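You operate a simulated robot arm through the tools that you are given. There is no shell and no other tool.

You run a simulated two-armed robot. Do the job below in one go: nothing can be reset, and whatever is moved stays where it is left.

Task
Lock the gold bangle away in the jewel box.
Fine: shut the lid and turn the latch back.

Only the result counts: the job must be done as asked and must still hold three seconds after the hand-in. Knocking over, shifting, dropping, spilling or breaking anything else fails it. A push-on lid holds only when it is set on centred and level and pressed home; a screw cap is set on level and turned clockwise until tight.

Robot
Two 6-joint arms with two-finger grippers on one trunk that stands fixed in place. Base frame: the origin is at the foot of the trunk, x ahead of it, y to its left, z up. Lengths are in mm, angles in degrees, forces in N, time in s.
The left shoulder is at [30, 178, 1013], the right one opposite. With the tool pointing down near the work surface each hand reaches from about 540 to 800 mm from the base axis, measured 20 degrees to its own side. Payload 2.54 kg a hand.
Tool frame (each hand has its own): the origin (TCP) lies between the finger pads and is the grasp point; the fingertips stand 30 mm ahead of it; z points along the fingers, y is the line along which they close. The gripper opens to 116 mm. The gripper's body begins 95 mm behind the TCP.
Orientation is that of the tool frame in the base frame, as [roll, pitch, yaw] about the fixed x, y, z axes, in that order (R = Rz(yaw) Ry(pitch) Rx(roll)). With the fingers straight down and closing along the base's y, the tool's x points along the base's -x, its y along +y and its z along -z.

Tools
- The arms move only by the tool apply_moves. It takes "left_moves", "right_moves" or both (then of equal length, played together; a hand with none holds still); each is a list of rows, each a list of 3 entries, a list of its own where there are three numbers: the shift along the tool's x, y, z in mm, then the turn, a rotation vector about the tool's x, y, z in rad, then the finger opening in mm, from 0 to 116. In form: [[[tx, ty, tz], [ax, ay, az], gripper], ...]. A call has 1 to 20 rows; each row is the pose to reach, as a shift and turn from the pose commanded when the call began, along the tool's axes at that moment. Rows are played at 5 a second. More than 50 mm and 8.6 degrees between two rows, or a gripper value outside its range, and nothing of the call is played. A pose out of reach is approached as far as the arm can. The call stops where the force on the tool passes 40 N (or 10 N more than at its start, if that is more) or the arm is blocked; 0.2 s more then pass. Each finger travels about 153 mm/s and halts on what it meets, pressing with about 34 N; the grip force reading is that of the motor and also rises with nothing between the fingers. The clock runs only during rows and for 0.2 s after the last one: add rows that repeat a pose to give the fingers time. The reply holds the time, the measured pose of the TCP, the force on the tool along the base axes, the opening and the grip force, in the units named above and with some noise, with the torque about the TCP (base axes, N m) and any sound that the robot's microphone picked up.
- Cameras (640 x 400 px; columns grow to the right, rows downward): "scene" is now at [41.4, -5.3, 1726.3]; the picture's right is [-0.06, -1.00, 0.00], its down [-0.83, 0.05, -0.56] and it looks along [0.56, -0.04, -0.83] (base axes); focal length 328 px, centre (320, 200). "left" rides on the left gripper at [69, 15, -122] in its tool frame; the picture's right is [-0.21, 0.98, 0.00], its down [-0.83, -0.18, -0.53] and it looks along [-0.52, -0.11, 0.85] (tool axes); focal length 251 px, centre (320, 200). "right" rides on the right gripper at [69, -15, -122] in its tool frame; the picture's right is [0.21, 0.98, 0.00], its down [-0.83, 0.18, -0.53] and it looks along [-0.52, 0.11, 0.85] (tool axes); focal length 251 px, centre (320, 200).
- grab_frame(camera): a new picture of that camera. The clock stands still meanwhile.
- move_column(by): slides the trunk up (or, below 0, down) by that many mm; the arms and the scene camera ride with it, the base frame stays. It gives what a move gives, with no picture.
- pan_tilt(pan, tilt): turns the head with the scene camera to pan (to the left, within 143 degrees either way) and tilt (down, from -29 to 69), counted from straight ahead of the robot. It gives what a move gives.
- pixel_to_xyz(camera, pixels): for up to 12 pixels [column, row] of the newest picture of that camera ("zoom" is the newest enlarged one), the place [x, y, z] in the base frame of the surface seen there, good to about 3 mm. The clock stands still meanwhile.
- zoom(camera, box): a new picture of the part [left, top, right, bottom] of that camera's present view, enlarged. The clock stands still meanwhile.
- finish_job(): hands the job in; it is judged then, once.

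Open the grippers and draw the arms clear of the work before you hand the job in, unless the task says otherwise.

The tools are called after "Call:" by a JSON object that holds its "fn" and its "kwargs". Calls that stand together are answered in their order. apply_moves: Moves the arms, as the interface text tells. Its arguments: {"type":"object","properties":{"left_moves":{"type":"array","items":{"type":"array"}},"right_moves":{"type":"array","items":{"type":"array"}}},"required":[]} The other tools are called the same way: move_column (by) slides the trunk up or down; pan_tilt (pan, tilt) turns the head that bears the scene camera; grab_frame (camera) takes a picture; pixel_to_xyz (camera, pixels) gives the place of the surface under pixels of a picture; zoom (camera, box) takes an enlarged picture of a part of a camera's view; finish_job () hands the job in.

At the start:

```text
t: 0.0
left_tool_pos: [493.2, 334.4, 1102.4]
left_ee_rot: [180.0, 0.0, 179.9]
left_contact_force: [-0.2, -0.5, -0.6]
left_ft_torque: [0.0, -0.02, 0.0]
left_opening: 115.8
left_finger_force: 0.1
right_tool_pos: [444.9, -150.9, 1167.7]
right_ee_rot: [180.0, 0.0, -180.0]
right_contact_force: [-0.5, -0.1, -0.1]
right_ft_torque: [-0.01, 0.01, -0.01]
right_opening: 116.0
right_finger_force: 0.0
trunk travel left (down, up): [-225.0, 315.0]
head pan, tilt: [-3.7, 56.0]
```

scene: 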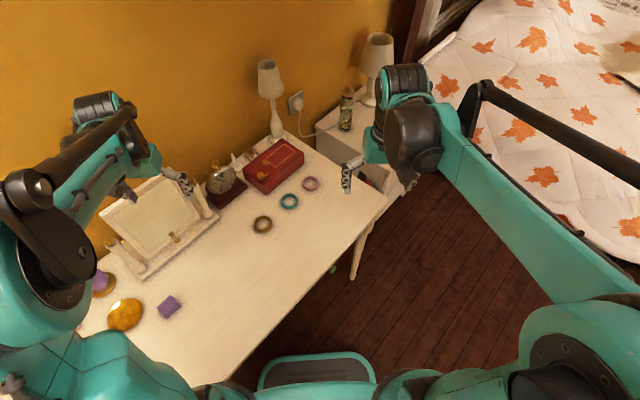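
right: 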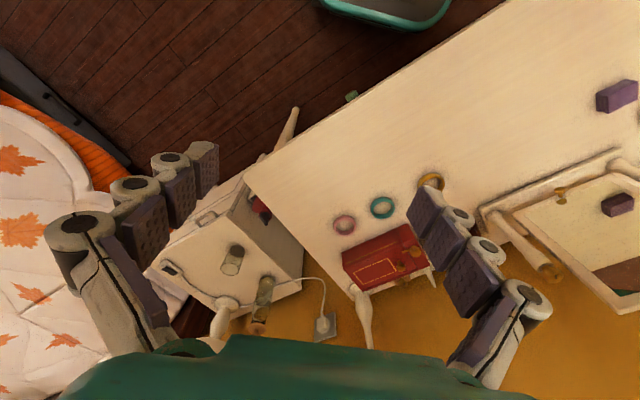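
left: 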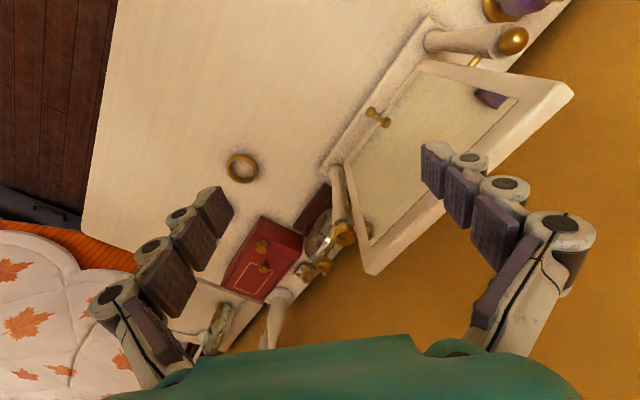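

The scene picture shows the red jewel box near (273,165) and three bangles near (262,224), (289,201), (310,183). I zoom in to see the box and the bangles in detail.

Call:
{"fn": "zoom", "kwargs": {"camera": "scene", "box": [190, 120, 350, 240]}}

Call:
{"fn": "zoom", "kwargs": {"camera": "right", "box": [310, 150, 470, 310]}}

Call:
{"fn": "zoom", "kwargs": {"camera": "left", "box": [200, 140, 380, 320]}}

```text
3.33 times, centred on (270, 180) of scene
```

zoom: 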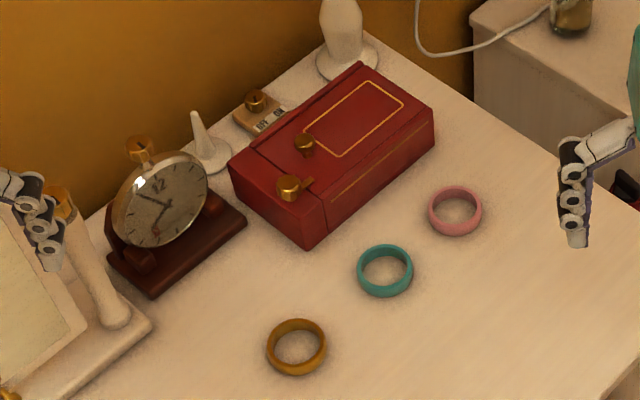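

```text
2.50 times, centred on (390, 230) of right
```

zoom: 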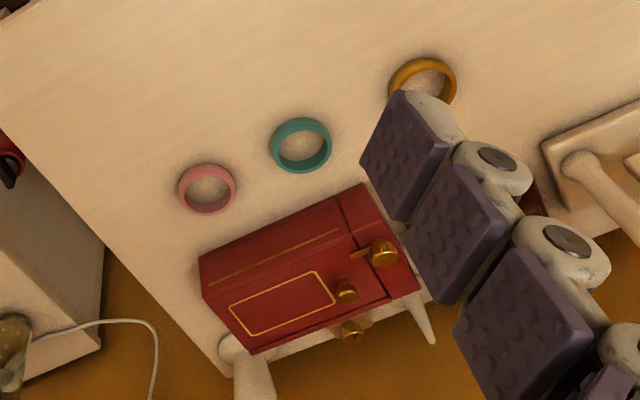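

```text
2.22 times, centred on (290, 230) of left
```

zoom: 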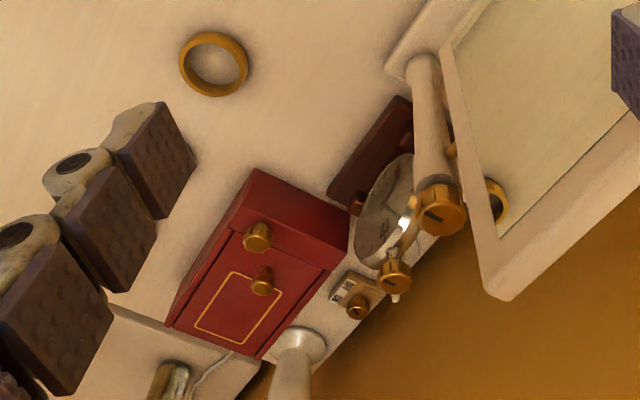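

The box has a latch knob with a bar near zoom (290,187) and a lid knob at (305,145). I measure the box's corners, knobs and the bangles from a fresh scene zoom.

Call:
{"fn": "zoom", "kwargs": {"camera": "scene", "box": [240, 130, 310, 185]}}

Call:
{"fn": "pixel_to_xyz", "kwargs": {"camera": "scene", "pixels": [[262, 216], [262, 224], [289, 194], [289, 201], [310, 177], [310, 183], [262, 235], [253, 224], [271, 224], [230, 260], [300, 240], [340, 220]]}}

```text
7.27 times, centred on (275, 158) of scene
```

zoom: 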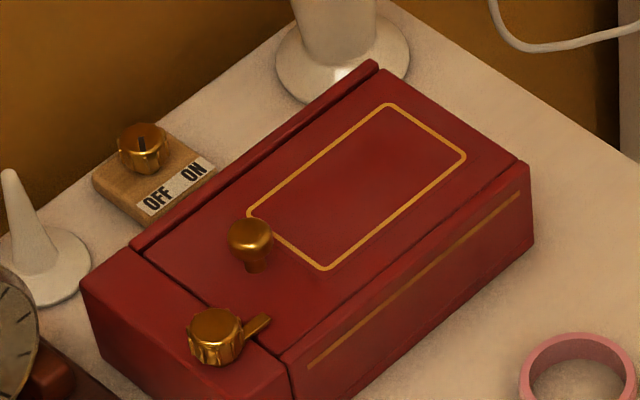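

```text
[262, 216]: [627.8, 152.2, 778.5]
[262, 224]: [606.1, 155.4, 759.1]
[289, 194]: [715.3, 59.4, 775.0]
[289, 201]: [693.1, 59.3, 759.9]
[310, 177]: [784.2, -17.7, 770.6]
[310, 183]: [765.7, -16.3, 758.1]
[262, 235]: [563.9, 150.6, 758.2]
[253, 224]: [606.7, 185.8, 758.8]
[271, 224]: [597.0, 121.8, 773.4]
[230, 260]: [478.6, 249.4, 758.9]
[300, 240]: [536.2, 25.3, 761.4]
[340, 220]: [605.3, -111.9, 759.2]
```

The lid lies between a raised back strip and a front edge; I measure more points on the box to understand how it opens.

Call:
{"fn": "pixel_to_xyz", "kwargs": {"camera": "zoom", "pixels": [[85, 290], [135, 245], [370, 68], [385, 75], [520, 160], [285, 352], [215, 318], [262, 322], [250, 225], [200, 300], [400, 180], [290, 380]]}}

Call:
{"fn": "pixel_to_xyz", "kwargs": {"camera": "scene", "pixels": [[248, 166], [254, 163], [268, 187], [266, 196], [313, 158], [313, 165], [252, 140], [260, 146], [280, 145], [280, 135], [222, 178], [235, 200]]}}

```text
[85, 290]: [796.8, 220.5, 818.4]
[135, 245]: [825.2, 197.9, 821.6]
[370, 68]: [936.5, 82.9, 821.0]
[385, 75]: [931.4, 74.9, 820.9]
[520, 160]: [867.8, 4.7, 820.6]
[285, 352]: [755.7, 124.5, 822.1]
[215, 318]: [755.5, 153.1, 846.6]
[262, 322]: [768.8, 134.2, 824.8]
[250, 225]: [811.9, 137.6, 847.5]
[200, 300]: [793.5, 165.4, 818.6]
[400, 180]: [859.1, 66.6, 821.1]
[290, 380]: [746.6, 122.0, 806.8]
```

```text
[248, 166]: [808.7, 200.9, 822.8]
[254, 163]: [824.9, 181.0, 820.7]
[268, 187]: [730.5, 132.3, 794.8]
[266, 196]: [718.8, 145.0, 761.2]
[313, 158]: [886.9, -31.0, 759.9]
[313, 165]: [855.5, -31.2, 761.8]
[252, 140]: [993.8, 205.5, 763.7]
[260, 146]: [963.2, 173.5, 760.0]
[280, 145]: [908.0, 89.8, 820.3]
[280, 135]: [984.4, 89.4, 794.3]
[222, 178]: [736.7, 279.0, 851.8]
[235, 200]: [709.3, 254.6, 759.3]
```

The box is about 196 x 104 mm and 60 mm high, its long side running along about (0.71,-0.70). I move the left hand above and nearer, so its camera can inspect the lid and latch closely.

Call:
{"fn": "apply_moves", "kwargs": {"left_moves": [[[-30, -28, 10], [0, 0, 0], 116], [[-60, -56, 20], [0, 0, 0], 116], [[-90, -84, 30], [0, 0, 0], 116], [[-107, -104, 40], [0, 0, 0], 116]]}}

Call:
{"fn": "grab_frame", "kwargs": {"camera": "left"}}

Call:
{"fn": "grab_frame", "kwargs": {"camera": "scene"}}

```text
t: 1.0
left_tool_pos: [598.6, 228.1, 1060.2]
left_ee_rot: [-180.0, 0.0, -179.9]
left_contact_force: [0.6, -0.1, 0.0]
left_ft_torque: [0.01, -0.03, 0.02]
left_opening: 116.0
left_finger_force: 0.2
right_tool_pos: [445.9, -153.2, 1168.8]
right_ee_rot: [180.0, 0.0, -179.9]
right_contact_force: [-0.6, -0.2, -0.8]
right_ft_torque: [0.01, 0.04, -0.01]
right_opening: 115.9
right_finger_force: 0.1
trunk travel left (down, up): [-225.0, 315.0]
head pan, tilt: [-3.7, 56.0]
```

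```text
taken
```

left: 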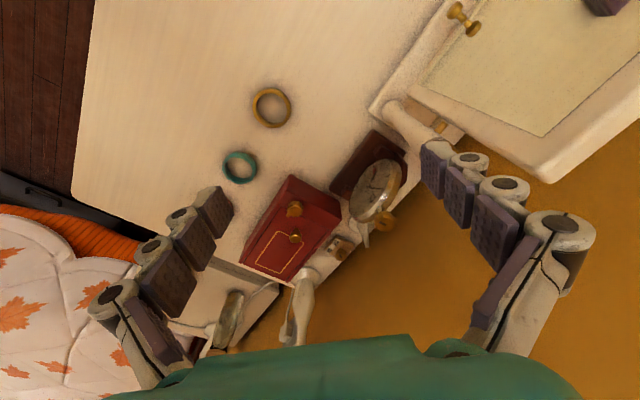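

```text
taken
```

scene: 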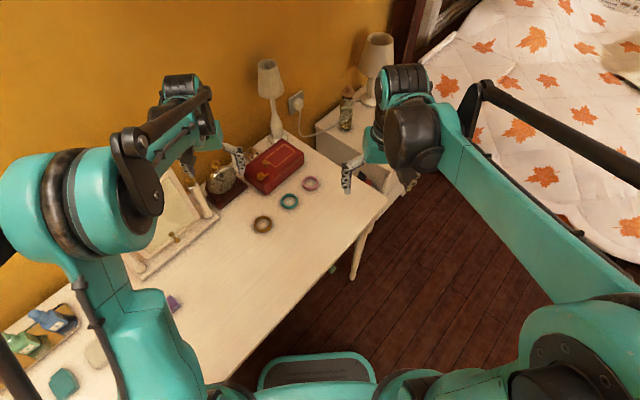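

The left camera now sees the box at (290,230) with the latch knob at (295,210) and lid knob at (297,237). I zoom in on it.

Call:
{"fn": "zoom", "kwargs": {"camera": "left", "box": [230, 170, 350, 290]}}

```text
3.33 times, centred on (290, 230) of left
```

zoom: 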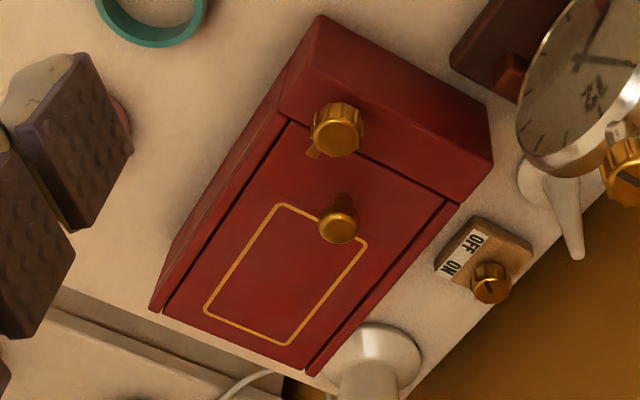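

The lid runs between two side rails and is open at the far end, so it looks like a slider (or end-hinged), with the latch on the fixed block. I measure the knobs, rails and surroundings in this zoom.

Call:
{"fn": "pixel_to_xyz", "kwargs": {"camera": "zoom", "pixels": [[338, 128], [313, 153], [340, 226], [320, 18], [492, 160], [285, 115], [445, 198], [152, 308], [318, 374], [165, 312], [307, 374], [335, 200]]}}

Call:
{"fn": "zoom", "kwargs": {"camera": "left", "box": [270, 190, 320, 250]}}

```text
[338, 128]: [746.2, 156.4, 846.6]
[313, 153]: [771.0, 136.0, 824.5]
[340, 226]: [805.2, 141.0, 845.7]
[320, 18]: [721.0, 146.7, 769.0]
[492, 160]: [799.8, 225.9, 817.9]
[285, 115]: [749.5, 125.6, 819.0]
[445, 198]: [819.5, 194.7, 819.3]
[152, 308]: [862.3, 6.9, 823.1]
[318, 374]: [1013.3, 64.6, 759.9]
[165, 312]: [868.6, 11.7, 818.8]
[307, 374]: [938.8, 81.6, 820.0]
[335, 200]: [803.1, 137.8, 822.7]
```

```text
6.67 times, centred on (295, 220) of left
```

zoom: 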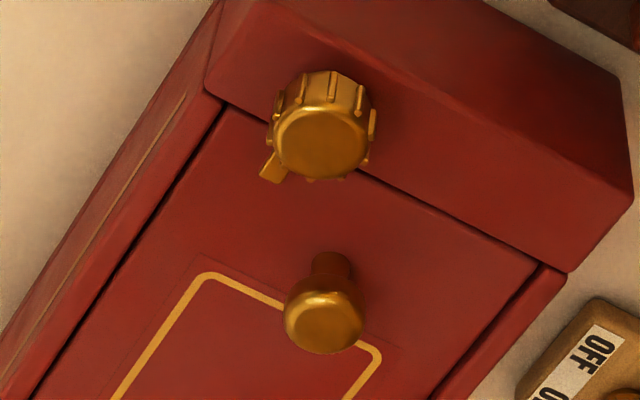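

I measure the latch knob and lid knob edges in this close view.

Call:
{"fn": "pixel_to_xyz", "kwargs": {"camera": "zoom", "pixels": [[277, 140], [366, 140], [320, 112], [320, 174], [320, 85], [268, 175], [275, 178], [290, 318], [360, 318], [325, 345], [325, 300], [330, 262]]}}

Call:
{"fn": "pixel_to_xyz", "kwargs": {"camera": "left", "pixels": [[372, 190], [385, 160], [355, 185], [340, 245], [302, 300], [360, 240], [400, 145], [375, 225], [385, 222], [420, 150], [440, 180], [400, 100]]}}

```text
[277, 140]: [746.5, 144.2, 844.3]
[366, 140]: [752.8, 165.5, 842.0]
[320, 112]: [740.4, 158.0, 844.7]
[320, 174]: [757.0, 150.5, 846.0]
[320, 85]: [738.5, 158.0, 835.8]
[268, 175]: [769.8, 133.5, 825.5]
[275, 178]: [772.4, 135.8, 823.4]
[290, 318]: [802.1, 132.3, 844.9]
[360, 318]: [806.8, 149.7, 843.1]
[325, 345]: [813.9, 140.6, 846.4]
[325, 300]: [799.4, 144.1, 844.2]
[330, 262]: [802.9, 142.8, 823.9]
```

```text
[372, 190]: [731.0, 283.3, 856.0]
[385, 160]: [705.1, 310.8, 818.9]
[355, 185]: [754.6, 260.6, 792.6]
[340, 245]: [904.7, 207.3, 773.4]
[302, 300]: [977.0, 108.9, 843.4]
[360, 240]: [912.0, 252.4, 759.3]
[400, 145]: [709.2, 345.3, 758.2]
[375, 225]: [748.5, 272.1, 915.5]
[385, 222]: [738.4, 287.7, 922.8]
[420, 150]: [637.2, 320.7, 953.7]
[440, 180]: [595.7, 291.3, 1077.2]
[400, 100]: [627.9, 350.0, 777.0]
```

The latch knob is centred near (749.5,154.5) with top z 846, its bar pointing to (772,134); the lid knob is near (806,141). Now I measure the gold bangle closely and the mirror heights.

Call:
{"fn": "zoom", "kwargs": {"camera": "left", "box": [240, 75, 300, 135]}}

Call:
{"fn": "pixel_to_xyz", "kwargs": {"camera": "zoom", "pixels": [[140, 210], [155, 215], [510, 210], [545, 210], [320, 150], [320, 110], [335, 485], [335, 540], [330, 300], [210, 120], [480, 130], [220, 450]]}}

Call:
{"fn": "pixel_to_xyz", "kwargs": {"camera": "left", "pixels": [[545, 178], [636, 75], [600, 120], [500, 150], [450, 110], [380, 100], [430, 40], [465, 130], [395, 112], [445, 143], [520, 160], [620, 95]]}}

```text
6.67 times, centred on (270, 105) of left
```

zoom: 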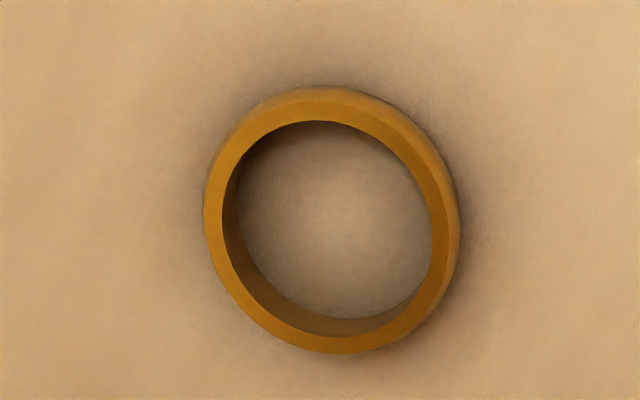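

```text
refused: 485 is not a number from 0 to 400
```

```text
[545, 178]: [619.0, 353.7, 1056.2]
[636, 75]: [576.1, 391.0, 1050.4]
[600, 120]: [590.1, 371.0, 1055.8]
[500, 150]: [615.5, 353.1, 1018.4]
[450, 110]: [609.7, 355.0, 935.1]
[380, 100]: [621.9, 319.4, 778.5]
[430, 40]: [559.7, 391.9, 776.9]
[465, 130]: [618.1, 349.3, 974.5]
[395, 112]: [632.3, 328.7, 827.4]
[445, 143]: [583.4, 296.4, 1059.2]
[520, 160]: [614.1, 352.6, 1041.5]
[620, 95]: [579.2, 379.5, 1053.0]
```

The mirror's top reaches z≈1056 at y≥350, which I must keep the left arm clear of. I measure the bangle's rim: zoom outline spans from (204,210) to (460,220) and (320,87) to (340,352).

Call:
{"fn": "pixel_to_xyz", "kwargs": {"camera": "zoom", "pixels": [[210, 205], [218, 205], [436, 215], [445, 225], [325, 112], [330, 95], [335, 345], [340, 328], [330, 220], [260, 130], [420, 130], [250, 310]]}}

Call:
{"fn": "pixel_to_xyz", "kwargs": {"camera": "scene", "pixels": [[150, 170], [120, 180], [60, 210], [180, 90], [195, 140], [160, 110], [200, 100], [130, 150], [205, 130], [190, 155], [100, 300], [20, 200]]}}

```text
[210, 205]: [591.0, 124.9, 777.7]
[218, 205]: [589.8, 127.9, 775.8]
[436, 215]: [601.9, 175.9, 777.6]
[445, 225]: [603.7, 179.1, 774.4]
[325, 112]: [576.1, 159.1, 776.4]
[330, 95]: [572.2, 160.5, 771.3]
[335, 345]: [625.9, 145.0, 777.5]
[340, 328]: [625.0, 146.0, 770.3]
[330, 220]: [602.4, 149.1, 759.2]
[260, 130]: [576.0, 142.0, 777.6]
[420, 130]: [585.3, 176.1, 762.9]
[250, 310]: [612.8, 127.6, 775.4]
```

```text
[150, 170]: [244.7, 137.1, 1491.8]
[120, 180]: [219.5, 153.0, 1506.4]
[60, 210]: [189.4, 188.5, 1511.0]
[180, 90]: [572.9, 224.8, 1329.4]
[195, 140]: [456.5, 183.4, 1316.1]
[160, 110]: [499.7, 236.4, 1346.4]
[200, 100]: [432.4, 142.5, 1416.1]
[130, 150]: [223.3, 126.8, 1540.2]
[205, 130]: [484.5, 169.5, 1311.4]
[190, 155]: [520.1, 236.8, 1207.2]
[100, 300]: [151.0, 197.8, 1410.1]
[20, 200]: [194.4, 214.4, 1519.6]
```

The bangle is about 57 mm across and 18 mm high, centred near (598.5,152). I raise the trunk by 90 mm for better far reach with the tool pointing down.

Call:
{"fn": "move_column", "kwargs": {"by": 90}}

```text
t: 2.2
left_tool_pos: [596.8, 230.0, 1149.9]
left_ee_rot: [180.0, 0.1, -179.9]
left_contact_force: [0.2, -0.5, -0.4]
left_ft_torque: [0.0, 0.01, -0.01]
left_opening: 116.0
left_finger_force: 0.1
right_tool_pos: [445.3, -152.5, 1257.8]
right_ee_rot: [-179.9, 0.0, -180.0]
right_contact_force: [-0.3, -0.3, -0.1]
right_ft_torque: [-0.06, 0.01, 0.01]
right_opening: 116.0
right_finger_force: 0.1
trunk travel left (down, up): [-315.0, 225.0]
head pan, tilt: [-3.7, 56.0]
```

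The trunk is up, nothing touched. I bring the left hand high over the latch knob (target 749.5,154.5,1000) and turn it 45° so the fingers close across the latch bar.

Call:
{"fn": "apply_moves", "kwargs": {"left_moves": [[[-25.4, -12.6, 25], [0, 0, 0.1309], 100], [[-50.9, -25.2, 50], [0, 0, 0.2618], 80], [[-76.3, -37.7, 75], [0, 0, 0.3927], 60], [[-101.8, -50.3, 100], [0, 0, 0.5236], 50], [[-127.2, -62.9, 125], [0, 0, 0.6545], 50], [[-152.7, -75.5, 150], [0, 0, 0.7854], 50], [[-152.7, -75.5, 150], [0, 0, 0.7854], 50]]}}

Call:
{"fn": "grab_frame", "kwargs": {"camera": "left"}}

Call:
{"fn": "grab_frame", "kwargs": {"camera": "scene"}}

```text
t: 3.9
left_tool_pos: [751.3, 155.2, 1000.2]
left_ee_rot: [-180.0, 0.1, 134.9]
left_contact_force: [-0.7, -0.5, -0.2]
left_ft_torque: [0.03, -0.01, 0.01]
left_opening: 50.2
left_finger_force: 0.1
right_tool_pos: [443.7, -151.7, 1258.1]
right_ee_rot: [-180.0, 0.0, 180.0]
right_contact_force: [-0.9, -0.8, 0.5]
right_ft_torque: [-0.01, -0.04, 0.01]
right_opening: 115.9
right_finger_force: 0.0
trunk travel left (down, up): [-315.0, 225.0]
head pan, tilt: [-3.7, 56.0]
```

```text
taken
```

left: 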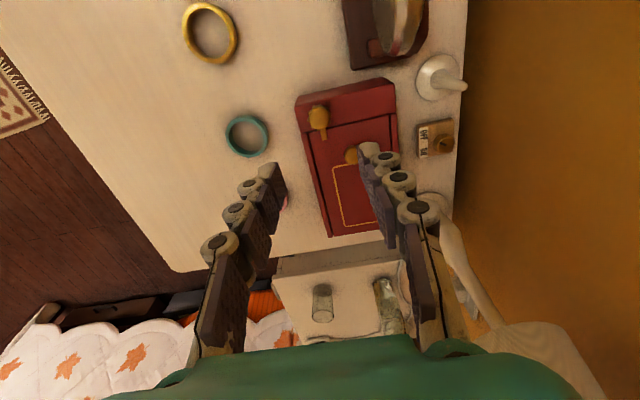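

```text
taken
```

scene: 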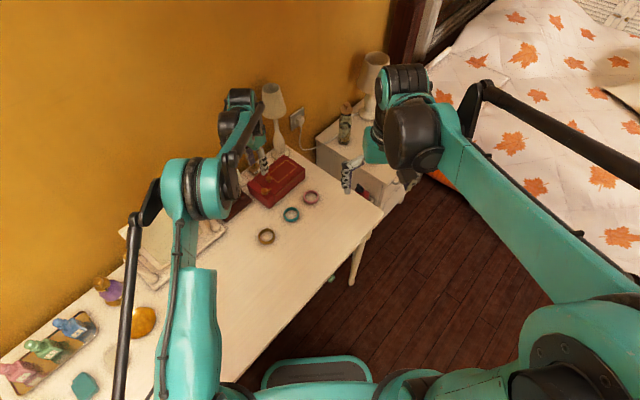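

The hand is over the latch at (751,155,1000); the left view shows the latch at (318,112). I zoom in to refine its position.

Call:
{"fn": "zoom", "kwargs": {"camera": "left", "box": [285, 70, 405, 170]}}

Call:
{"fn": "pixel_to_xyz", "kwargs": {"camera": "left", "pixels": [[317, 112], [317, 118], [322, 132], [324, 137], [295, 98], [392, 80], [308, 135], [310, 112], [327, 111], [318, 106], [352, 155], [312, 104]]}}

```text
4.00 times, centred on (345, 120) of left
```

zoom: 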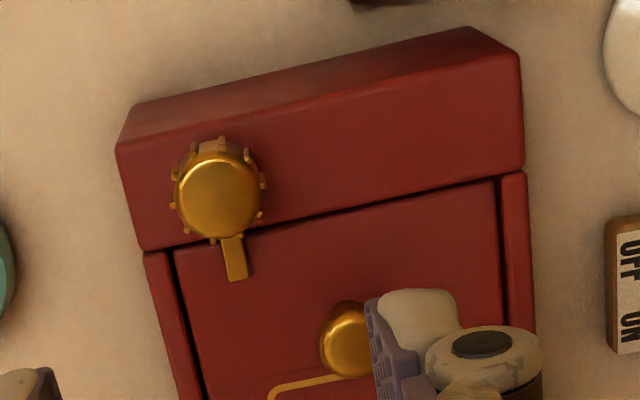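

```text
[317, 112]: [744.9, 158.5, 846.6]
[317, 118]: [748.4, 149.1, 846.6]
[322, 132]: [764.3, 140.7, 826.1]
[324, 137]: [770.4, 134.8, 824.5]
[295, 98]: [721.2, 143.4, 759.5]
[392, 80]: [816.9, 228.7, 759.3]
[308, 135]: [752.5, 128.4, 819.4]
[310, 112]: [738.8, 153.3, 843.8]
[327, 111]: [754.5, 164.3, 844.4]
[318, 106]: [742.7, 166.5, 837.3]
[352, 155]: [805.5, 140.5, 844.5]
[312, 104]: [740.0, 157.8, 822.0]
```

I refine the knob's top-face extents in this zoom: left (180,195), right (258,195), upper (215,158), lower (222,234).

Call:
{"fn": "pixel_to_xyz", "kwargs": {"camera": "zoom", "pixels": [[183, 195], [256, 195], [217, 162], [222, 232], [220, 195], [235, 255], [238, 276], [320, 345], [365, 320], [348, 345], [170, 200], [266, 192]]}}

```text
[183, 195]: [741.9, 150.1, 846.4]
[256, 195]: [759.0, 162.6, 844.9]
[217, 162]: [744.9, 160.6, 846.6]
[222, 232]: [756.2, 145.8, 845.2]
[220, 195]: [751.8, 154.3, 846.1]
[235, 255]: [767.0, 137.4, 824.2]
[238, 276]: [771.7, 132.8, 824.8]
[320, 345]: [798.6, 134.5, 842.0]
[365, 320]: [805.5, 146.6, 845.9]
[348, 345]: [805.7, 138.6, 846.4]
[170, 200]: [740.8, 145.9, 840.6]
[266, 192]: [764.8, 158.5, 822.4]
```

The latch knob centre is at about (750.5,155), the bar's top at z≈825. I lower the hand so that the fingertips reach z≈831 around the knob, still open at 50.

Call:
{"fn": "apply_moves", "kwargs": {"left_moves": [[[0, 0, 35], [0, 0, 0], 50], [[0, 0, 70], [0, 0, 0], 50], [[0, 0, 105], [0, 0, 0], 50], [[0, 0, 125], [0, 0, 0], 50], [[0, 0, 139], [0, 0, 0], 50], [[0, 0, 139], [0, 0, 0], 50]]}}

Call:
{"fn": "grab_frame", "kwargs": {"camera": "left"}}

Call:
{"fn": "zoom", "kwargs": {"camera": "scene", "box": [220, 130, 320, 220]}}

```text
t: 5.2
left_tool_pos: [743.4, 156.6, 866.9]
left_ee_rot: [-180.0, 0.0, 134.9]
left_contact_force: [-0.2, -0.2, -0.7]
left_ft_torque: [-0.01, -0.02, 0.01]
left_opening: 50.0
left_finger_force: 0.0
left hand out of reach, approached as far as the arm can: row 5, 6
right_tool_pos: [446.2, -152.5, 1258.9]
right_ee_rot: [180.0, 0.0, -179.9]
right_contact_force: [-0.3, -0.7, 0.1]
right_ft_torque: [-0.02, -0.01, 0.01]
right_opening: 116.3
right_finger_force: 0.0
trunk travel left (down, up): [-315.0, 225.0]
head pan, tilt: [-3.7, 56.0]
```

```text
taken
```

left: 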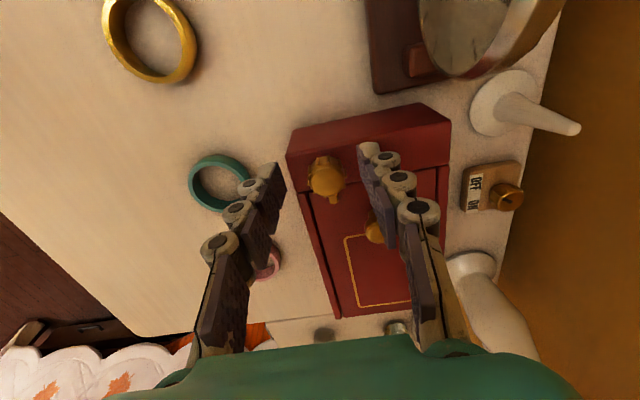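

```text
4.44 times, centred on (270, 175) of scene
```

zoom: 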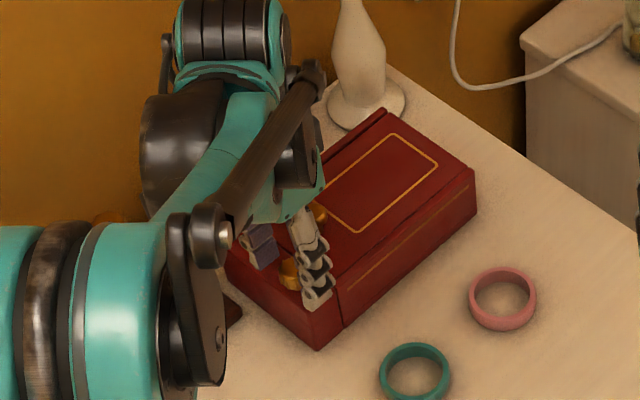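

The arm ran out of reach at (743,157,867) because the shoulder is too high; a lower trunk gives more reach at this height. I lift the hand 200 mm before lowering the trunk.

Call:
{"fn": "apply_moves", "kwargs": {"left_moves": [[[0, 0, -40], [0, 0, 0], 50], [[0, 0, -80], [0, 0, 0], 50], [[0, 0, -120], [0, 0, 0], 50], [[0, 0, -160], [0, 0, 0], 50], [[0, 0, -200], [0, 0, 0], 50]]}}

Call:
{"fn": "move_column", "kwargs": {"by": -150}}

```text
t: 6.5
left_tool_pos: [744.3, 154.4, 1071.1]
left_ee_rot: [180.0, 0.1, 134.9]
left_contact_force: [-0.6, 0.1, 0.2]
left_ft_torque: [0.01, -0.01, 0.02]
left_opening: 49.9
left_finger_force: 0.0
right_tool_pos: [443.5, -152.3, 1258.3]
right_ee_rot: [-180.0, 0.0, 180.0]
right_contact_force: [0.7, -0.7, -1.4]
right_ft_torque: [0.01, 0.0, 0.01]
right_opening: 115.9
right_finger_force: 0.1
trunk travel left (down, up): [-315.0, 225.0]
head pan, tilt: [-3.7, 56.0]
```

```text
t: 8.2
left_tool_pos: [747.1, 154.0, 922.1]
left_ee_rot: [-179.9, 0.1, 135.0]
left_contact_force: [-0.1, 0.7, 0.4]
left_ft_torque: [-0.01, 0.0, -0.02]
left_opening: 49.9
left_finger_force: 0.1
right_tool_pos: [445.0, -151.6, 1108.0]
right_ee_rot: [179.9, 0.0, 179.9]
right_contact_force: [-0.3, 0.2, 1.1]
right_ft_torque: [-0.02, 0.0, -0.01]
right_opening: 115.8
right_finger_force: 0.1
trunk travel left (down, up): [-165.0, 375.0]
head pan, tilt: [-3.7, 56.0]
```

The hand is at about (746,154,922) with the shoulder now at z 953. I shift about 5 mm toward +x and lower to z≈882, just above the knob, to check alignment.

Call:
{"fn": "apply_moves", "kwargs": {"left_moves": [[[-3.2, 3.9, 0], [0, 0, 0], 50], [[-3.2, 3.9, 20], [0, 0, 0], 50], [[-3.2, 3.9, 40], [0, 0, 0], 50], [[-3.2, 3.9, 40], [0, 0, 0], 50]]}}

Call:
{"fn": "grab_frame", "kwargs": {"camera": "left"}}

Call:
{"fn": "zoom", "kwargs": {"camera": "left", "box": [250, 110, 410, 210]}}

Call:
{"fn": "zoom", "kwargs": {"camera": "scene", "box": [210, 100, 330, 200]}}

```text
t: 9.2
left_tool_pos: [752.0, 154.4, 880.4]
left_ee_rot: [-180.0, 0.0, 135.0]
left_contact_force: [-0.3, 0.2, 0.6]
left_ft_torque: [-0.02, 0.01, 0.0]
left_opening: 49.8
left_finger_force: 0.0
right_tool_pos: [444.9, -152.4, 1107.5]
right_ee_rot: [180.0, 0.0, 180.0]
right_contact_force: [-0.2, -1.5, -0.1]
right_ft_torque: [0.02, -0.03, 0.03]
right_opening: 115.8
right_finger_force: 0.0
trunk travel left (down, up): [-165.0, 375.0]
head pan, tilt: [-3.7, 56.0]
```

```text
taken
```

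left: 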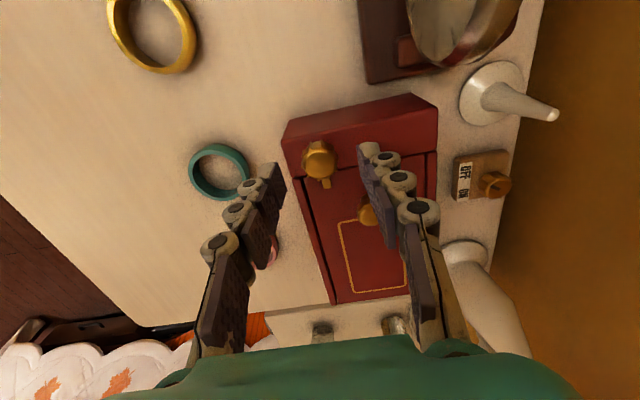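

```text
4.00 times, centred on (330, 160) of left
```

zoom: 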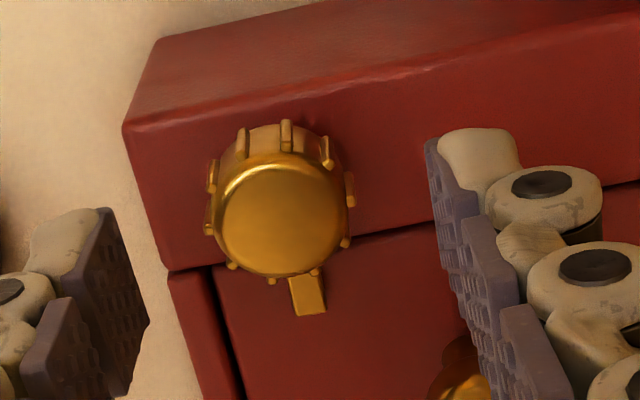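

```text
4.00 times, centred on (270, 150) of scene
```

zoom: 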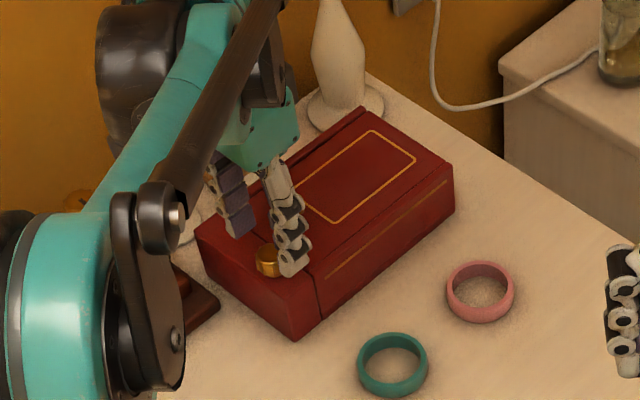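

The knob's top centre shows at left px (320.5,165.5), just where the tool axis at that height should project (320,166.5), so it is well aligned. I lower another 20 mm and close on the knob.

Call:
{"fn": "apply_moves", "kwargs": {"left_moves": [[[0, 0, 10], [0, 0, 0], 50], [[0, 0, 20], [0, 0, 0], 50], [[0, 0, 20], [0, 0, 0], 35], [[0, 0, 20], [0, 0, 0], 25], [[0, 0, 20], [0, 0, 0], 15], [[0, 0, 20], [0, 0, 0], 15]]}}

Call:
{"fn": "zoom", "kwargs": {"camera": "left", "box": [250, 110, 410, 210]}}

```text
t: 10.6
left_tool_pos: [750.6, 153.7, 860.3]
left_ee_rot: [180.0, -0.1, 135.0]
left_contact_force: [-10.9, -6.5, -4.9]
left_ft_torque: [-0.22, 0.37, 0.01]
left_opening: 25.2
left_finger_force: 45.3
right_tool_pos: [444.9, -153.6, 1107.3]
right_ee_rot: [180.0, 0.1, 180.0]
right_contact_force: [-0.1, -0.5, 0.4]
right_ft_torque: [0.04, -0.01, -0.02]
right_opening: 116.2
right_finger_force: 0.0
trunk travel left (down, up): [-165.0, 375.0]
head pan, tilt: [-3.7, 56.0]
```

```text
4.00 times, centred on (330, 160) of left
```

zoom: 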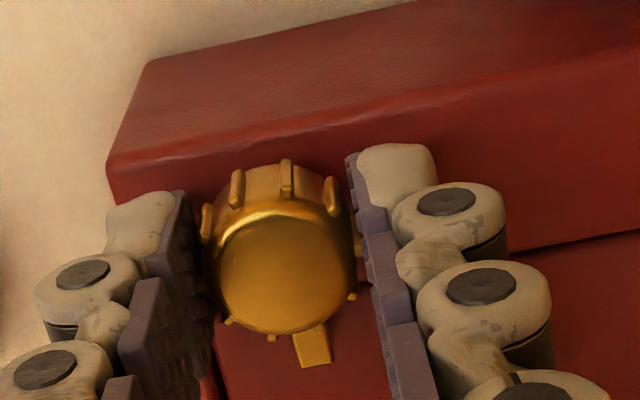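

The fingers hold the knob (opening 25.2), with about 12 N of sideways force along -tool y from a small offset. I ease the hand 1.5 mm that way to relieve it.

Call:
{"fn": "apply_moves", "kwargs": {"left_moves": [[[0, -0.8, 0], [0, 0, 0], 15], [[0, -1.5, 0], [0, 0, 0], 15]]}}

```text
t: 11.2
left_tool_pos: [750.5, 154.8, 860.6]
left_ee_rot: [179.9, 0.0, 135.0]
left_contact_force: [-2.9, -4.1, -3.2]
left_ft_torque: [0.13, 0.29, -0.02]
left_opening: 25.0
left_finger_force: 44.8
right_tool_pos: [445.1, -152.3, 1107.8]
right_ee_rot: [-179.9, 0.1, -179.9]
right_contact_force: [0.7, 0.4, 0.4]
right_ft_torque: [0.0, -0.03, 0.01]
right_opening: 116.0
right_finger_force: 0.1
trunk travel left (down, up): [-165.0, 375.0]
head pan, tilt: [-3.7, 56.0]
```

The sideways force has dropped to about 5 N. I try a small counter-clockwise turn (seen from above), 15°, watching the torque.

Call:
{"fn": "apply_moves", "kwargs": {"left_moves": [[[0, -0.5, 0], [0, 0, -0.07], 15], [[0, -0.5, 0], [0, 0, -0.14], 15], [[0, -0.5, 0], [0, 0, -0.2], 15], [[0, -0.5, 0], [0, 0, -0.26], 15]]}}

Call:
{"fn": "zoom", "kwargs": {"camera": "left", "box": [250, 110, 410, 210]}}

```text
t: 12.2
left_tool_pos: [751.5, 153.8, 860.1]
left_ee_rot: [180.0, 0.1, 150.0]
left_contact_force: [3.8, -1.5, -4.3]
left_ft_torque: [-0.04, -0.08, 0.02]
left_opening: 25.1
left_finger_force: 45.0
right_tool_pos: [445.6, -152.8, 1108.3]
right_ee_rot: [-179.9, 0.0, -180.0]
right_contact_force: [-0.4, 0.2, 0.7]
right_ft_torque: [-0.02, 0.0, 0.0]
right_opening: 116.2
right_finger_force: 0.1
trunk travel left (down, up): [-165.0, 375.0]
head pan, tilt: [-3.7, 56.0]
```

```text
4.00 times, centred on (330, 160) of left
```

zoom: 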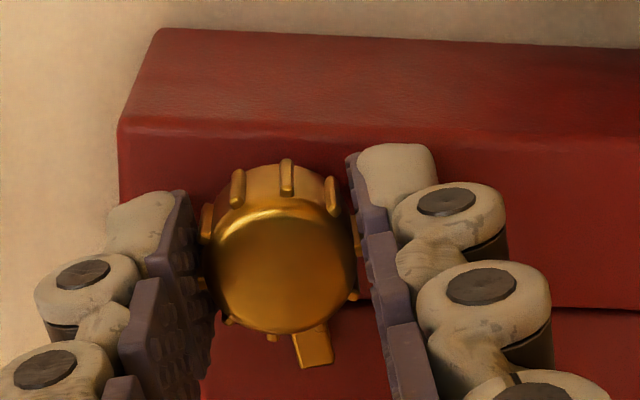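

The knob turns freely with the hand (bar fixed in the hand's view, the box turned beneath it), torque about 0.02. I continue counter-clockwise by the remaining 75°.

Call:
{"fn": "apply_moves", "kwargs": {"left_moves": [[[0, 0, 0], [0, 0, -0.131], 15], [[0, 0, 0], [0, 0, -0.262], 15], [[0, 0, 0], [0, 0, -0.393], 15], [[0, 0, 0], [0, 0, -0.524], 15], [[0, 0, 0], [0, 0, -0.654], 15], [[0, 0, 0], [0, 0, -0.785], 15], [[0, 0, 0], [0, 0, -0.916], 15], [[0, 0, 0], [0, 0, -1.047], 15], [[0, 0, 0], [0, 0, -1.178], 15], [[0, 0, 0], [0, 0, -1.309], 15]]}}

Call:
{"fn": "grab_frame", "kwargs": {"camera": "left"}}

Call:
{"fn": "zoom", "kwargs": {"camera": "scene", "box": [210, 100, 330, 200]}}

```text
t: 14.4
left_tool_pos: [751.2, 153.8, 859.3]
left_ee_rot: [-180.0, 0.0, -134.9]
left_contact_force: [14.6, 7.4, 11.5]
left_ft_torque: [0.45, -0.72, -0.23]
left_opening: 24.9
left_finger_force: 45.6
right_tool_pos: [445.2, -151.9, 1107.9]
right_ee_rot: [-180.0, 0.0, 180.0]
right_contact_force: [0.2, -0.3, -0.5]
right_ft_torque: [0.0, -0.03, 0.01]
right_opening: 115.9
right_finger_force: 0.1
trunk travel left (down, up): [-165.0, 375.0]
head pan, tilt: [-3.7, 56.0]
```

```text
taken
```

left: 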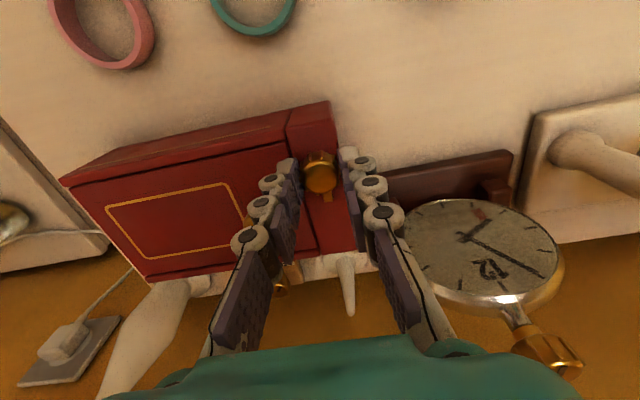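

```text
4.00 times, centred on (270, 150) of scene
```

zoom: 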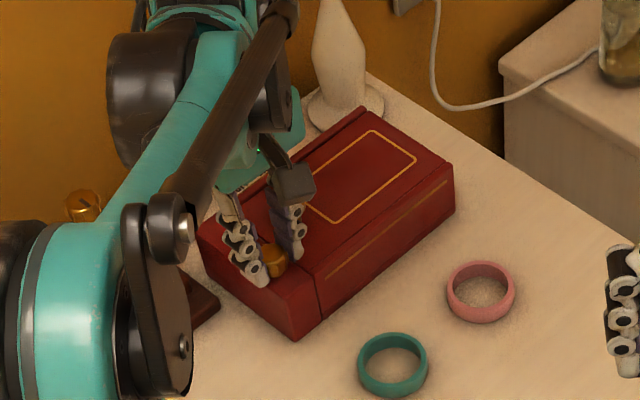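

The latch has turned about 90°, and the rising torque (-0.23) suggests its stop. I open the fingers and raise the hand, then look at the latch.

Call:
{"fn": "apply_moves", "kwargs": {"left_moves": [[[0, 0, 0], [0, 0, 0.02], 30], [[0, 0, 0], [0, 0, 0.02], 50], [[0, 0, 0], [0, 0, 0.02], 50], [[0, 0, -30], [0, 0, 0], 50], [[0, 0, -65], [0, 0, 0], 50], [[0, 0, -65], [0, 0, 0], 50]]}}

Call:
{"fn": "grab_frame", "kwargs": {"camera": "left"}}

Call:
{"fn": "zoom", "kwargs": {"camera": "left", "box": [230, 80, 390, 180]}}

```text
t: 15.8
left_tool_pos: [747.5, 153.6, 924.7]
left_ee_rot: [180.0, 0.0, -135.1]
left_contact_force: [0.5, -0.1, 0.4]
left_ft_torque: [0.01, 0.01, -0.03]
left_opening: 50.2
left_finger_force: 0.0
right_tool_pos: [445.3, -151.9, 1106.9]
right_ee_rot: [-180.0, 0.0, 180.0]
right_contact_force: [-0.1, 0.2, -0.1]
right_ft_torque: [-0.02, 0.0, -0.02]
right_opening: 116.2
right_finger_force: 0.1
trunk travel left (down, up): [-165.0, 375.0]
head pan, tilt: [-3.7, 56.0]
```

```text
taken
```

left: 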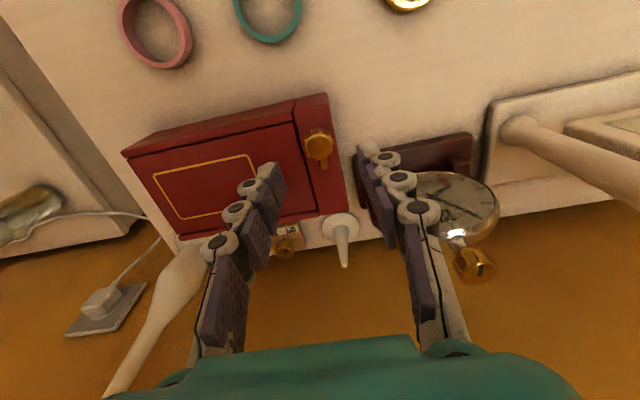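

```text
4.00 times, centred on (310, 130) of left
```

zoom: 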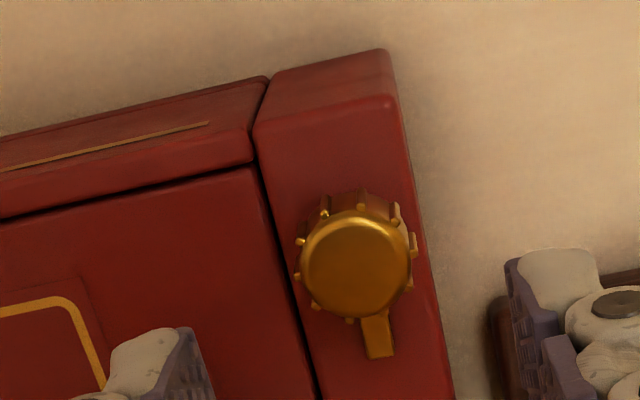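

The latch bar now lies parallel to the seam, clear of the lid. Next I turn the hand back to yaw 180 and raise it a little before tilting for the lid knob.

Call:
{"fn": "apply_moves", "kwargs": {"left_moves": [[[0, 0, -6], [0, 0, 0.131], 50], [[0, 0, -12], [0, 0, 0.262], 50], [[0, 0, -18], [0, 0, 0.393], 50], [[0, 0, -24], [0, 0, 0.524], 50], [[0, 0, -30], [0, 0, 0.654], 50], [[0, 0, -36], [0, 0, 0.785], 50]]}}

Call:
{"fn": "apply_moves", "kwargs": {"left_moves": [[[0, 0, 0], [0, -0.131, 0], 50], [[0, 0, 0], [0, -0.262, 0], 50], [[0, 0, 0], [0, -0.393, 0], 50], [[0, 0, 0], [0, -0.5236, 0], 50], [[0, 0, 0], [0, -0.5236, 0], 50]]}}

Call:
{"fn": "grab_frame", "kwargs": {"camera": "left"}}

Call:
{"fn": "grab_frame", "kwargs": {"camera": "scene"}}

```text
t: 17.2
left_tool_pos: [748.2, 153.6, 962.5]
left_ee_rot: [-180.0, -0.1, 179.8]
left_contact_force: [-0.8, -0.4, 0.9]
left_ft_torque: [0.0, 0.0, 0.01]
left_opening: 50.2
left_finger_force: 0.1
right_tool_pos: [445.5, -151.3, 1108.5]
right_ee_rot: [-180.0, 0.0, 180.0]
right_contact_force: [-0.5, 0.4, -0.8]
right_ft_torque: [-0.01, 0.0, -0.05]
right_opening: 116.0
right_finger_force: 0.0
trunk travel left (down, up): [-165.0, 375.0]
head pan, tilt: [-3.7, 56.0]
```

```text
t: 18.4
left_tool_pos: [751.0, 154.5, 961.8]
left_ee_rot: [-180.0, 30.1, 179.9]
left_contact_force: [1.0, 0.5, 0.3]
left_ft_torque: [0.03, 0.0, 0.02]
left_opening: 50.1
left_finger_force: 0.1
right_tool_pos: [445.4, -151.7, 1107.4]
right_ee_rot: [179.9, -0.1, -180.0]
right_contact_force: [0.4, 0.9, -0.4]
right_ft_torque: [0.01, 0.0, 0.03]
right_opening: 116.0
right_finger_force: 0.1
trunk travel left (down, up): [-165.0, 375.0]
head pan, tilt: [-3.7, 56.0]
```

```text
taken
```

left: 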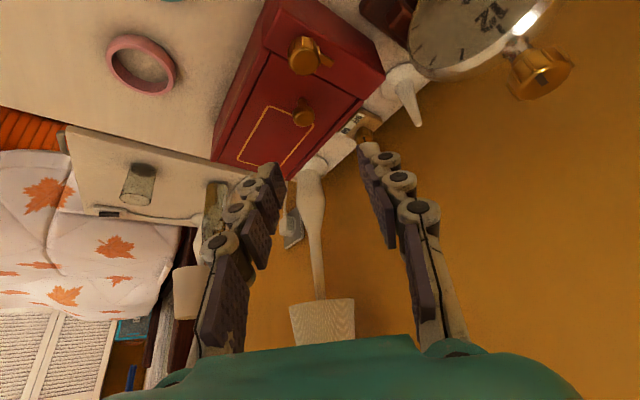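

```text
taken
```

scene: 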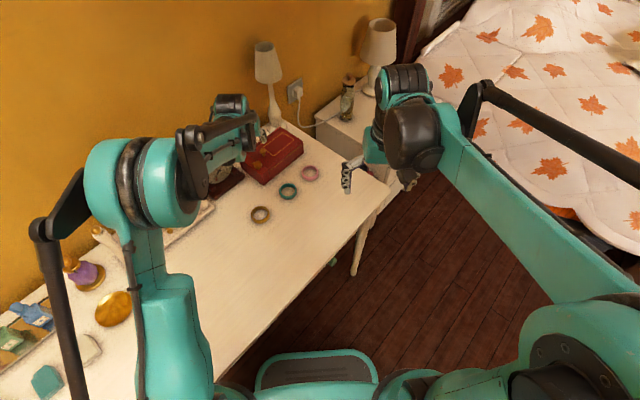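

The tilted view shows the latch at (303,55), lid knob at (303,117) and the lamp at (310,200)-(325,320). I measure these for the approach and clearances.

Call:
{"fn": "pixel_to_xyz", "kwargs": {"camera": "left", "pixels": [[303, 117], [303, 55], [322, 63], [312, 200], [322, 300], [325, 330], [295, 315], [352, 315], [340, 150], [405, 95], [213, 160], [250, 175]]}}

Call:
{"fn": "zoom", "kwargs": {"camera": "left", "box": [220, 20, 380, 180]}}

```text
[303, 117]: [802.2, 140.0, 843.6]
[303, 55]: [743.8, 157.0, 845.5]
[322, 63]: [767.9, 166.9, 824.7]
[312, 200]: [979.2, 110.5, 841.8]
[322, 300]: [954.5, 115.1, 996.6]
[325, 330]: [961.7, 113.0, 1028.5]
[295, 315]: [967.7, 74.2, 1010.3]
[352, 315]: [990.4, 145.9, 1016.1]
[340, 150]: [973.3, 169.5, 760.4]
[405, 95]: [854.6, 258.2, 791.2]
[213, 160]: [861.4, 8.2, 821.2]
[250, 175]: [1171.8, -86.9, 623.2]
```

```text
2.50 times, centred on (300, 100) of left
```

zoom: 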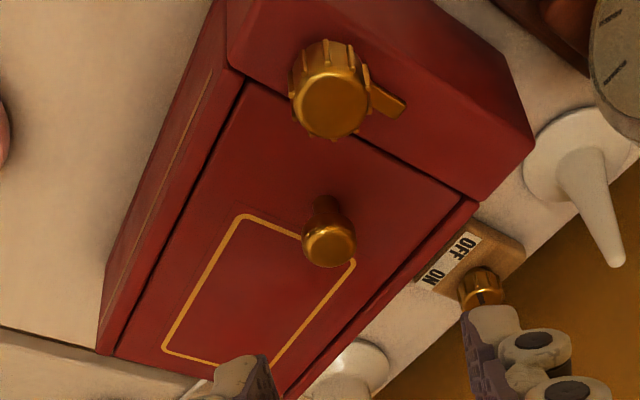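

The lid knob's centre is near (806,141,846) and the lampshade's near edge is at x≈950, clear of the hand. I move to a hover 40 mm short of the lid knob along the tilted tool axis.

Call:
{"fn": "apply_moves", "kwargs": {"left_moves": [[[3, -3.3, 18.5], [0, 0, 0], 50], [[6, -6.6, 37], [0, 0, 0], 50], [[9, -10, 55.5], [0, 0, 0], 50], [[11.8, -13.3, 74], [0, 0, 0], 50], [[11.8, -13.3, 74], [0, 0, 0], 50]]}}

Call:
{"fn": "grab_frame", "kwargs": {"camera": "left"}}

Call:
{"fn": "zoom", "kwargs": {"camera": "left", "box": [240, 60, 400, 160]}}

```text
t: 19.6
left_tool_pos: [777.4, 138.4, 892.1]
left_ee_rot: [180.0, 30.0, -180.0]
left_contact_force: [0.1, -0.2, 0.5]
left_ft_torque: [-0.02, 0.0, 0.02]
left_opening: 50.3
left_finger_force: 0.0
right_tool_pos: [444.2, -152.3, 1107.0]
right_ee_rot: [179.9, -0.1, -179.9]
right_contact_force: [-0.5, -0.3, -0.7]
right_ft_torque: [-0.01, -0.03, -0.01]
right_opening: 115.9
right_finger_force: 0.1
trunk travel left (down, up): [-165.0, 375.0]
head pan, tilt: [-3.7, 56.0]
```

```text
taken
```

left: 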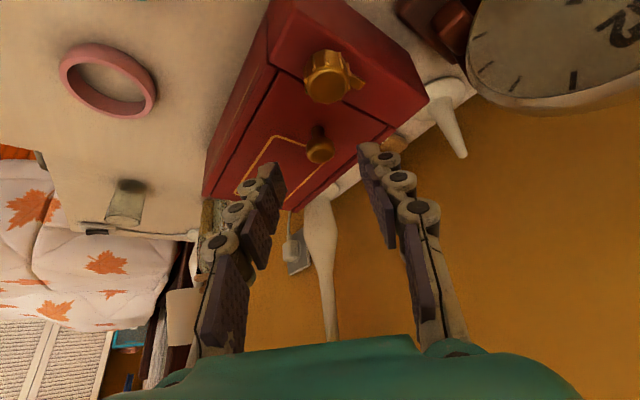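

```text
4.00 times, centred on (320, 110) of left
```

zoom: 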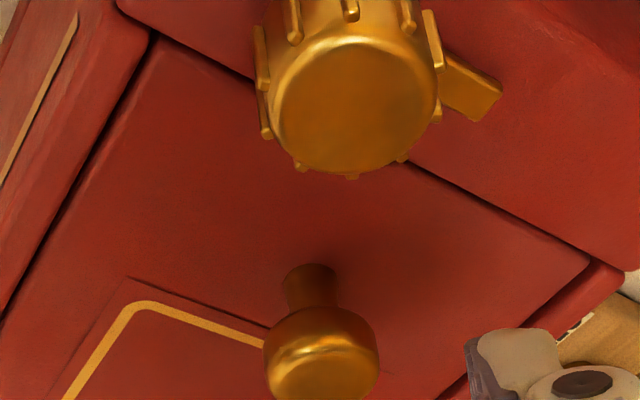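

The lid knob's head shows at (320,149), matching the expected (320,153) within 3 mm. I advance 40 mm along the tool axis and close on the knob.

Call:
{"fn": "apply_moves", "kwargs": {"left_moves": [[[1, 0, 15], [0, 0, 0], 50], [[2, 0, 30], [0, 0, 0], 50], [[2, 0, 39], [0, 0, 0], 50], [[2, 0, 39], [0, 0, 0], 35], [[2, 0, 39], [0, 0, 0], 22], [[2, 0, 39], [0, 0, 0], 12], [[2, 0, 39], [0, 0, 0], 12]]}}

Call:
{"fn": "zoom", "kwargs": {"camera": "left", "box": [220, 60, 420, 220]}}

Call:
{"fn": "zoom", "kwargs": {"camera": "scene", "box": [210, 100, 330, 200]}}

```text
t: 21.2
left_tool_pos: [795.2, 139.4, 857.0]
left_ee_rot: [-180.0, 30.0, 179.9]
left_contact_force: [-2.2, -10.3, -3.2]
left_ft_torque: [-0.27, -0.11, -0.2]
left_opening: 20.2
left_finger_force: 45.2
right_tool_pos: [444.9, -153.2, 1107.6]
right_ee_rot: [180.0, 0.0, -180.0]
right_contact_force: [0.5, -0.6, -0.8]
right_ft_torque: [0.01, 0.01, 0.02]
right_opening: 115.9
right_finger_force: 0.0
trunk travel left (down, up): [-165.0, 375.0]
head pan, tilt: [-3.7, 56.0]
```

```text
2.50 times, centred on (320, 140) of left
```

zoom: 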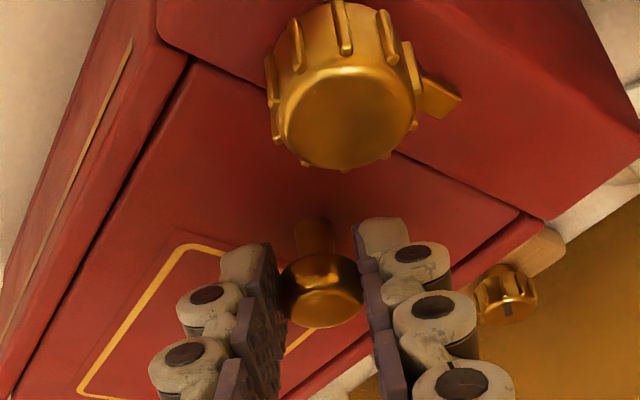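

```text
4.00 times, centred on (270, 150) of scene
```

zoom: 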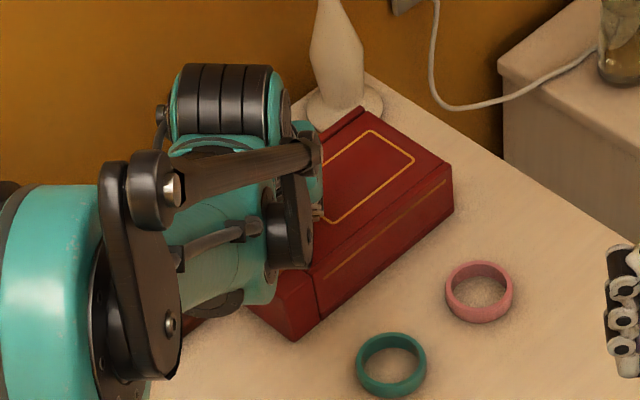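

The knob is held (opening 20.2). I try a small 4 mm slide of the lid along its long axis away from the latch, watching the force.

Call:
{"fn": "apply_moves", "kwargs": {"left_moves": [[[-1.2, -1.6, 0.7], [0, 0, 0], 12], [[-2.4, -3.2, 1.4], [0, 0, 0], 12]]}}

Call:
{"fn": "zoom", "kwargs": {"camera": "left", "box": [220, 60, 420, 220]}}

```text
t: 21.8
left_tool_pos: [798.1, 137.6, 857.1]
left_ee_rot: [179.9, 30.0, -180.0]
left_contact_force: [-4.3, -3.7, 3.1]
left_ft_torque: [-0.03, 0.74, 0.02]
left_opening: 20.1
left_finger_force: 44.6
right_tool_pos: [444.8, -151.6, 1108.1]
right_ee_rot: [-179.9, 0.0, -179.9]
right_contact_force: [-0.9, -0.4, 0.1]
right_ft_torque: [0.01, 0.01, 0.0]
right_opening: 115.9
right_finger_force: 0.0
trunk travel left (down, up): [-165.0, 375.0]
head pan, tilt: [-3.7, 56.0]
```

```text
2.50 times, centred on (320, 140) of left
```

zoom: 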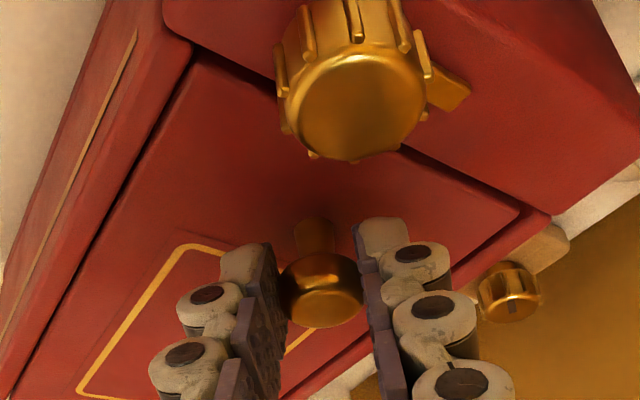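

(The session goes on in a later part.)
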